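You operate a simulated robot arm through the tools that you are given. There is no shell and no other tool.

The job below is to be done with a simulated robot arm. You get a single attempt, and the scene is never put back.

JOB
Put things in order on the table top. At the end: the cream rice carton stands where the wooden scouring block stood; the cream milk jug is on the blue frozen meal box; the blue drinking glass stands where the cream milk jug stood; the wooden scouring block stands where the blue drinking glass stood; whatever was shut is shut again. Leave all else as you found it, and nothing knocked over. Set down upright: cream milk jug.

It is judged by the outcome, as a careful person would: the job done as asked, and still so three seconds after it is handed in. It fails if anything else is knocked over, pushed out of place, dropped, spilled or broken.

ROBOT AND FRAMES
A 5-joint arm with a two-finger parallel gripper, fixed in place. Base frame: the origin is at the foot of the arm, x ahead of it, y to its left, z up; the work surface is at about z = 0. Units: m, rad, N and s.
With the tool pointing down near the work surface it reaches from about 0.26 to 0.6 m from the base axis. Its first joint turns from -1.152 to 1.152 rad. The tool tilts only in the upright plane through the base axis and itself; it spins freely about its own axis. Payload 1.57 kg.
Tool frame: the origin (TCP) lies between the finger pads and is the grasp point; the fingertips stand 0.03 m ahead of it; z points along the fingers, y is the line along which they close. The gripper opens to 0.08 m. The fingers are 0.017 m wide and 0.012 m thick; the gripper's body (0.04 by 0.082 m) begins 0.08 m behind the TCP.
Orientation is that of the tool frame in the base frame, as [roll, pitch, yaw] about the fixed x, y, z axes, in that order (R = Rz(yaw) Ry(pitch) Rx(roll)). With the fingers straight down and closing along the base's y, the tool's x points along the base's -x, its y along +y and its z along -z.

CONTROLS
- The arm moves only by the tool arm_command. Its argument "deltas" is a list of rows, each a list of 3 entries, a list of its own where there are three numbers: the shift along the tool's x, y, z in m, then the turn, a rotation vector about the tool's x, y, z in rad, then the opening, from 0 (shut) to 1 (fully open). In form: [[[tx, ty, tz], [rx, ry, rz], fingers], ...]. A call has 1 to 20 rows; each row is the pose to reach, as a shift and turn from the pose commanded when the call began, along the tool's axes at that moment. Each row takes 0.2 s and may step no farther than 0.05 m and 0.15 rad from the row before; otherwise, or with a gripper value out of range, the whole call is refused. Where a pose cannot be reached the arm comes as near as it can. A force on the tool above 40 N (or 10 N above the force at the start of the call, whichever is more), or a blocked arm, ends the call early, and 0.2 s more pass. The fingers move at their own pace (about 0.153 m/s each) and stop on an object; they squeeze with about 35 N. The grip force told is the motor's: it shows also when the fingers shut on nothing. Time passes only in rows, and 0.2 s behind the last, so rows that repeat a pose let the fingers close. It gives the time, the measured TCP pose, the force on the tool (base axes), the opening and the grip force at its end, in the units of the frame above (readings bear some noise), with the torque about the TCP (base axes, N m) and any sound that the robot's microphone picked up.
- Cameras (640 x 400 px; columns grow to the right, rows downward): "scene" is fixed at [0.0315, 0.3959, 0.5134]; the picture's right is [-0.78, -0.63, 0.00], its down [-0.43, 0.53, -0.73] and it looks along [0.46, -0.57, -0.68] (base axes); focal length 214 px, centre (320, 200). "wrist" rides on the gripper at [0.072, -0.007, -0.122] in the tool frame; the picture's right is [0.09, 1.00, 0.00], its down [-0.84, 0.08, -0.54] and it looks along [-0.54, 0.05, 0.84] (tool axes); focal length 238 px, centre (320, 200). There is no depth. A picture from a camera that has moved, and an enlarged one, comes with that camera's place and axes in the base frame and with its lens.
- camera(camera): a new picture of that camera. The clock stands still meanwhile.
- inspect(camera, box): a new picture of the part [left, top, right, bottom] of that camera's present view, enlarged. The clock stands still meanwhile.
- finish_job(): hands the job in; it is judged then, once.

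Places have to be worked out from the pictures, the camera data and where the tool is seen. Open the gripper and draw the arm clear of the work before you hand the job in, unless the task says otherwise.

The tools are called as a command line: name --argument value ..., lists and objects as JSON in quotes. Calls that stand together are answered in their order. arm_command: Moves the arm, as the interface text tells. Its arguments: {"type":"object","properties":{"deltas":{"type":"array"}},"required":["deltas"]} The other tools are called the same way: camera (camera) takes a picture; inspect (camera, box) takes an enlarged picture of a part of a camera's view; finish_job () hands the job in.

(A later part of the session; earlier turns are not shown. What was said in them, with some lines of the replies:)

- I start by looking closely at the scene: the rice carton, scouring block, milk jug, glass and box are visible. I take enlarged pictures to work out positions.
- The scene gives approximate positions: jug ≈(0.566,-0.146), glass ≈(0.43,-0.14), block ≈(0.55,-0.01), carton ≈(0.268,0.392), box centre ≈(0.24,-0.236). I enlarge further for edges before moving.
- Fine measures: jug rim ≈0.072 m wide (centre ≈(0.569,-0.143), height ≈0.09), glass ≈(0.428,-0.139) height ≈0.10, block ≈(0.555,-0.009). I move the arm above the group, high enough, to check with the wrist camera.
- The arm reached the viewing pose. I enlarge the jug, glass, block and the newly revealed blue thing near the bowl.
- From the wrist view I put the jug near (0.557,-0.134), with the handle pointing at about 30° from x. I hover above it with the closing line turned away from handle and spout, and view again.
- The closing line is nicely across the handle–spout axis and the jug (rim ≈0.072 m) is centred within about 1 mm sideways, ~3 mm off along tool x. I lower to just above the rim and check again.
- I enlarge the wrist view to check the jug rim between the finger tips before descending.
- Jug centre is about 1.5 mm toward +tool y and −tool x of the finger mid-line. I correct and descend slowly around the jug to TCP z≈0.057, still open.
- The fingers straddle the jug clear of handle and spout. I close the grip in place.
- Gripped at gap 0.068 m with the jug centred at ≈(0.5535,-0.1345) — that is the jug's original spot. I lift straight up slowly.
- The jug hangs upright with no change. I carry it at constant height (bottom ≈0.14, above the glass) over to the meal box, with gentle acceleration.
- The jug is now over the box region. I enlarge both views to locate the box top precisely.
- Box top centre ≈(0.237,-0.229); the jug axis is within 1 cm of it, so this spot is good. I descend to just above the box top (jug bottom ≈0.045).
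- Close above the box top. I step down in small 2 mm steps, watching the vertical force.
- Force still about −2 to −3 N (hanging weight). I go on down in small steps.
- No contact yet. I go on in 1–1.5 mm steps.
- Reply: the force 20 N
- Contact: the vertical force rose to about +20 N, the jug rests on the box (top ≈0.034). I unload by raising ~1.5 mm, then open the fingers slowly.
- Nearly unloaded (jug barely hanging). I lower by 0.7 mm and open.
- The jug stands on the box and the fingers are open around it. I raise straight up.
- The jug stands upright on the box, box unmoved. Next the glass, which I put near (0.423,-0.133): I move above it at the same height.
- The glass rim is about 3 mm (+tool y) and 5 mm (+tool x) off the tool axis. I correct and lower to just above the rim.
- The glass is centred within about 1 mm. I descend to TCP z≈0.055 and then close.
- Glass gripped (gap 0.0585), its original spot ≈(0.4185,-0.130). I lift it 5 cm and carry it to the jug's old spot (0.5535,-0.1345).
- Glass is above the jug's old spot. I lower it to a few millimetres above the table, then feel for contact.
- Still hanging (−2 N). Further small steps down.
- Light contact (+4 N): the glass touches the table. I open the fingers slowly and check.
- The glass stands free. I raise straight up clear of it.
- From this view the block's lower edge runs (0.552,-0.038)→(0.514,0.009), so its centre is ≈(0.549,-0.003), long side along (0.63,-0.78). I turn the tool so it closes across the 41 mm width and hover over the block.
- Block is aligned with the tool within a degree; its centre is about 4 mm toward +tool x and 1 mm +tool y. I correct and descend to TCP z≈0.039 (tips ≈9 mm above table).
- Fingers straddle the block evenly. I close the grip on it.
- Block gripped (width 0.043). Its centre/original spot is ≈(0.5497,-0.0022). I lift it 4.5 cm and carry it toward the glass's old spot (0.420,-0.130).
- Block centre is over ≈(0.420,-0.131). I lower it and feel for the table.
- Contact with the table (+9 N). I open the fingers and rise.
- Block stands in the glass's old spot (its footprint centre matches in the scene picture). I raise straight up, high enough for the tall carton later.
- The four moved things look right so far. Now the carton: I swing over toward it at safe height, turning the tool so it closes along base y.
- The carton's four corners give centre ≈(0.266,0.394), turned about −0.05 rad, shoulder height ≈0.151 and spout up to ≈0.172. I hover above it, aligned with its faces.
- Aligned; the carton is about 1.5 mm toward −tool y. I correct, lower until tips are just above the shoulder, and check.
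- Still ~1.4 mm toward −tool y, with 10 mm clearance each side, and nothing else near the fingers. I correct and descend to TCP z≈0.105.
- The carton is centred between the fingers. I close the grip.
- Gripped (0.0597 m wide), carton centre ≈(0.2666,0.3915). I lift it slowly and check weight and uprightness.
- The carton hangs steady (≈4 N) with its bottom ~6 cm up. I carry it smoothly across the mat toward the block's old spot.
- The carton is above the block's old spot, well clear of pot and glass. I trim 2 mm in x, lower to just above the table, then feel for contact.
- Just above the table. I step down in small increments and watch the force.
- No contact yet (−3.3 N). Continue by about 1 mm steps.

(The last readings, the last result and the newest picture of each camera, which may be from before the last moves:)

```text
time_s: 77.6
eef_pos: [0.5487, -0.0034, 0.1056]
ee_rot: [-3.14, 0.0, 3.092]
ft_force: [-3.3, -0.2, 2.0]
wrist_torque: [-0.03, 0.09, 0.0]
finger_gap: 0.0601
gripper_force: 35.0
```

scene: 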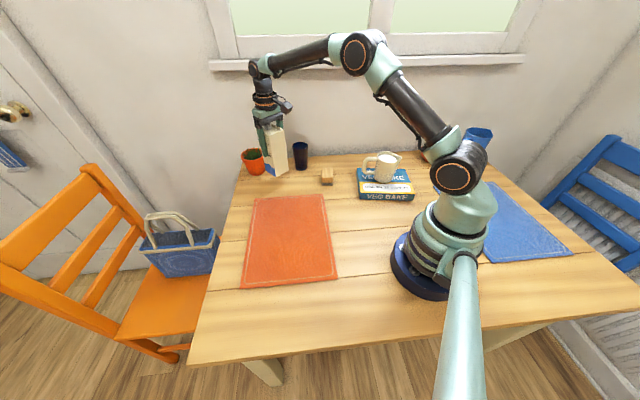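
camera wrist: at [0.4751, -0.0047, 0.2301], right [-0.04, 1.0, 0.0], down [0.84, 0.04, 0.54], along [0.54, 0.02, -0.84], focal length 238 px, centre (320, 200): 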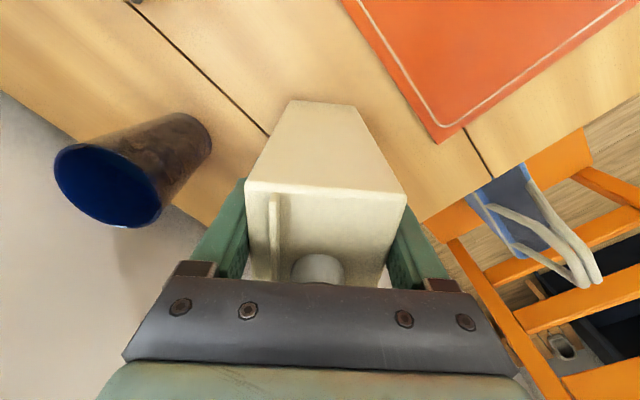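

The carton has touched down (force went from −4 to +2 N). I open the fingers gently.

arm_command --deltas '[[[0, 0, 0], [0, 0, 0], 0.76], [[0, 0, 0], [0, 0, 0], 0.78], [[0, 0, 0], [0, 0, 0], 0.84], [[0, 0, 0], [0, 0, 0], 0.92], [[0, 0, 0], [0, 0, 0], 1], [[0, 0, 0], [0, 0, 0], 1]]'

camera --camera "wrist"

inspect --camera "scene" --box '[225, 80, 345, 190]'

```text
time_s: 79.0
eef_pos: [0.547, -0.0022, 0.105]
ee_rot: [3.141, -0.001, 3.093]
ft_force: [-0.1, 0.0, 0.7]
wrist_torque: [0.03, 0.01, -0.01]
finger_gap: 0.0798
gripper_force: 0.0
```

```text
taken
camera wrist: at [0.4756, -0.0052, 0.2281], right [-0.04, 1.0, 0.0], down [0.84, 0.04, 0.54], along [0.54, 0.02, -0.84], focal length 238 px, centre (320, 200)
```

wrist: 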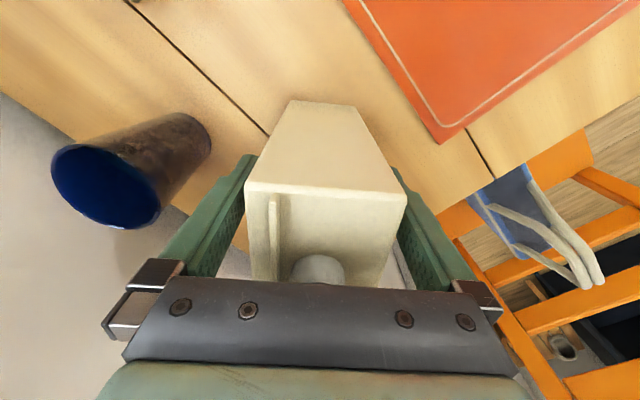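

```text
3.64 times, centred on (285, 135) of scene
camera zoom: at [0.0315, 0.3959, 0.5134], right [-0.78, -0.63, 0.0], down [-0.43, 0.53, -0.73], along [0.46, -0.57, -0.68], focal length 780 px, centre (447, 436)
```

zoom: 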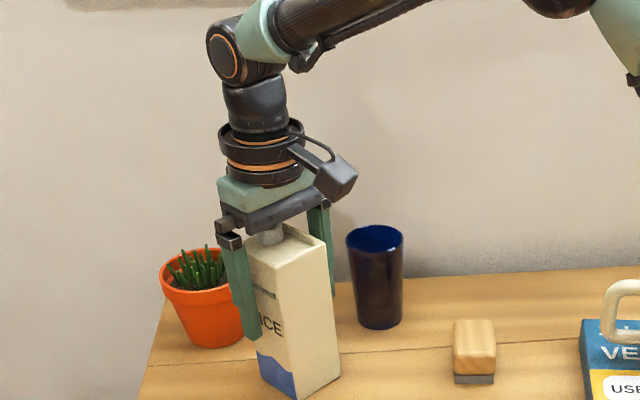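

The carton stands free. I raise straight up until the tips are above its top, then look.

arm_command --deltas '[[[0, 0, -0.008], [0, 0, 0], 1], [[0, 0, -0.02], [0, 0, 0], 1], [[0, 0, -0.035], [0, 0, 0], 1], [[0, 0, -0.055], [0, 0, 0], 1], [[0, 0, -0.08], [0, 0, 0], 1], [[0, 0, -0.105], [0, 0, 0], 1], [[0, 0, -0.125], [0, 0, 0], 1], [[0, 0, -0.13], [0, 0, 0], 1], [[0, 0, -0.13], [0, 0, 0], 1]]'

camera --camera "scene"

camera --camera "wrist"

```text
time_s: 81.0
eef_pos: [0.5456, -0.0034, 0.2353]
ee_rot: [-3.141, -0.002, 3.089]
ft_force: [0.4, -0.4, -0.7]
wrist_torque: [-0.04, 0.01, 0.02]
finger_gap: 0.0801
gripper_force: 0.1
```

```text
taken
```

scene: 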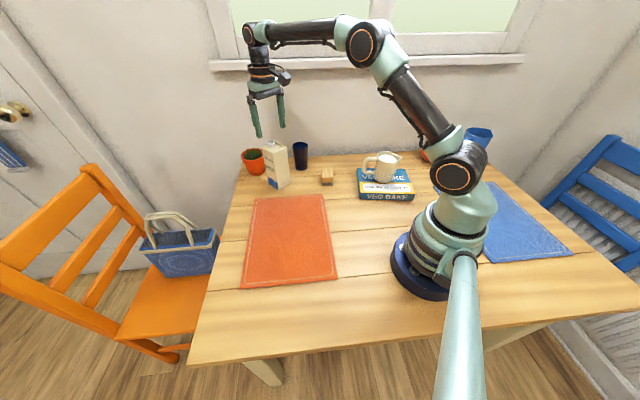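

```text
taken
camera wrist: at [0.4748, -0.0059, 0.3575], right [-0.04, 1.0, 0.0], down [0.84, 0.04, 0.54], along [0.54, 0.02, -0.84], focal length 238 px, centre (320, 200)
```

wrist: 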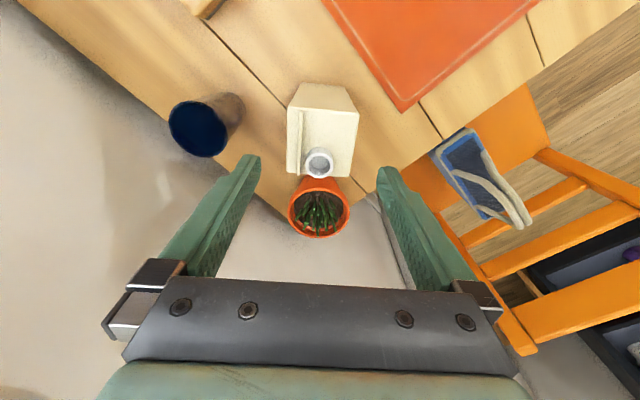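

All four are placed: carton at the block's old spot, glass at the jug's, block at the glass's, jug on the box. I draw the arm back to near its starting pose, up and away.

arm_command --deltas '[[[0.005, 0.002, -0.02], [0, 0, 0], 1], [[0.025, 0.012, -0.035], [0, 0, 0], 1], [[0.05, 0.023, -0.05], [0, 0, 0], 1], [[0.078, 0.036, -0.065], [0, 0, 0], 1], [[0.106, 0.049, -0.08], [0, 0, 0], 1], [[0.134, 0.062, -0.095], [0, 0, 0], 1], [[0.162, 0.076, -0.11], [0, 0, 0], 1], [[0.1907, 0.0897, -0.125], [0, 0, 0], 1], [[0.1907, 0.0897, -0.125], [0, 0, 0], 1]]'

camera --camera "scene"

inspect --camera "scene" --box '[225, 125, 345, 200]'

inspect --camera "scene" --box '[320, 130, 460, 218]'

camera --camera "wrist"

```text
time_s: 83.0
eef_pos: [0.3594, 0.0982, 0.3579]
ee_rot: [-3.14, -0.001, 3.092]
ft_force: [0.5, -0.5, 0.5]
wrist_torque: [0.0, 0.01, 0.01]
finger_gap: 0.08
gripper_force: 0.1
```

```text
taken
```

scene: 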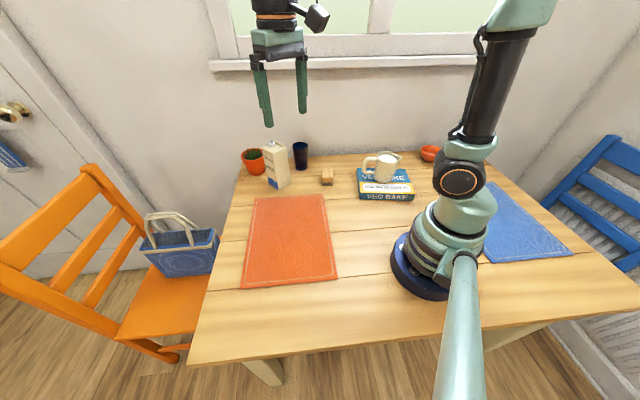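

```text
5.33 times, centred on (285, 162) of scene
camera zoom: at [0.0314, 0.3959, 0.5134], right [-0.78, -0.63, 0.0], down [-0.43, 0.53, -0.73], along [0.46, -0.57, -0.68], focal length 1144 px, centre (507, 400)
```

zoom: 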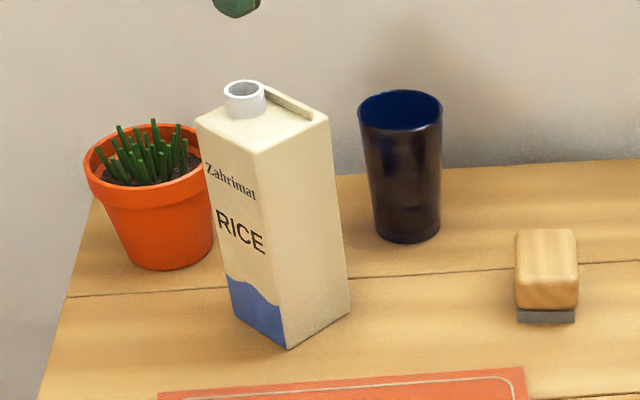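

```text
4.55 times, centred on (390, 174) of scene
camera zoom: at [0.0314, 0.3959, 0.5134], right [-0.78, -0.63, 0.0], down [-0.43, 0.53, -0.73], along [0.46, -0.57, -0.68], focal length 975 px, centre (2, 318)
```

zoom: 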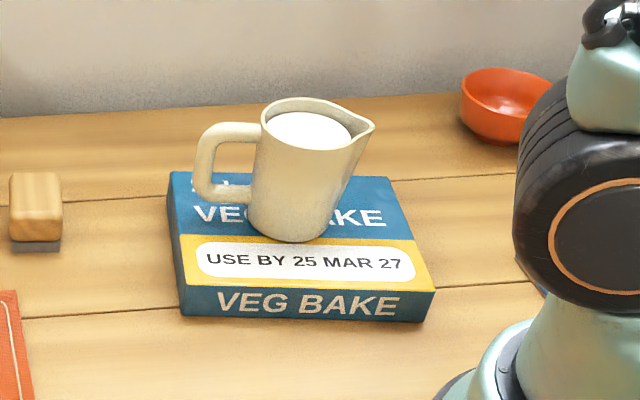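

```text
taken
camera wrist: at [0.287, 0.0953, 0.4804], right [-0.04, 1.0, 0.0], down [0.84, 0.04, 0.54], along [0.54, 0.02, -0.84], focal length 238 px, centre (320, 200)
```

wrist: 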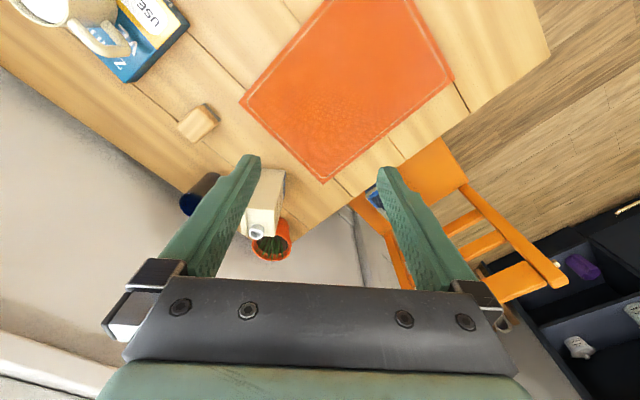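

Everything is where it should be: the jug is upright on the unmoved box, and carton, block and glass are within a few millimetres of the intended spots. Pot, bowl and mat are unchanged, nothing was opened, the gripper is open and the arm is clear. I hand the job in.

finish_job

```text
The job is handed in.
```

The job is handed in, with every item where you asked. Going by the last pictures, each one stands within a few millimetres of its intended spot:

| Item | Where it is now |
|---|---|
| Cream milk jug | Upright near the middle of the blue frozen meal box, milk still in it |
| Blue drinking glass | Standing where the jug stood |
| Wooden scouring block | Standing where the glass stood |
| Cream rice carton | Standing upright where the block stood |

- **Everything else:** The meal box, plant pot, bowl and mats look unchanged in the pictures, and nothing was knocked over or spilled.
- **Lids and doors:** I opened nothing, so there was nothing to shut again. The carton's spout already looked open at the start, and I left it that way.
- **Arm:** The gripper is open and the arm is drawn back near its starting pose, clear of the table.
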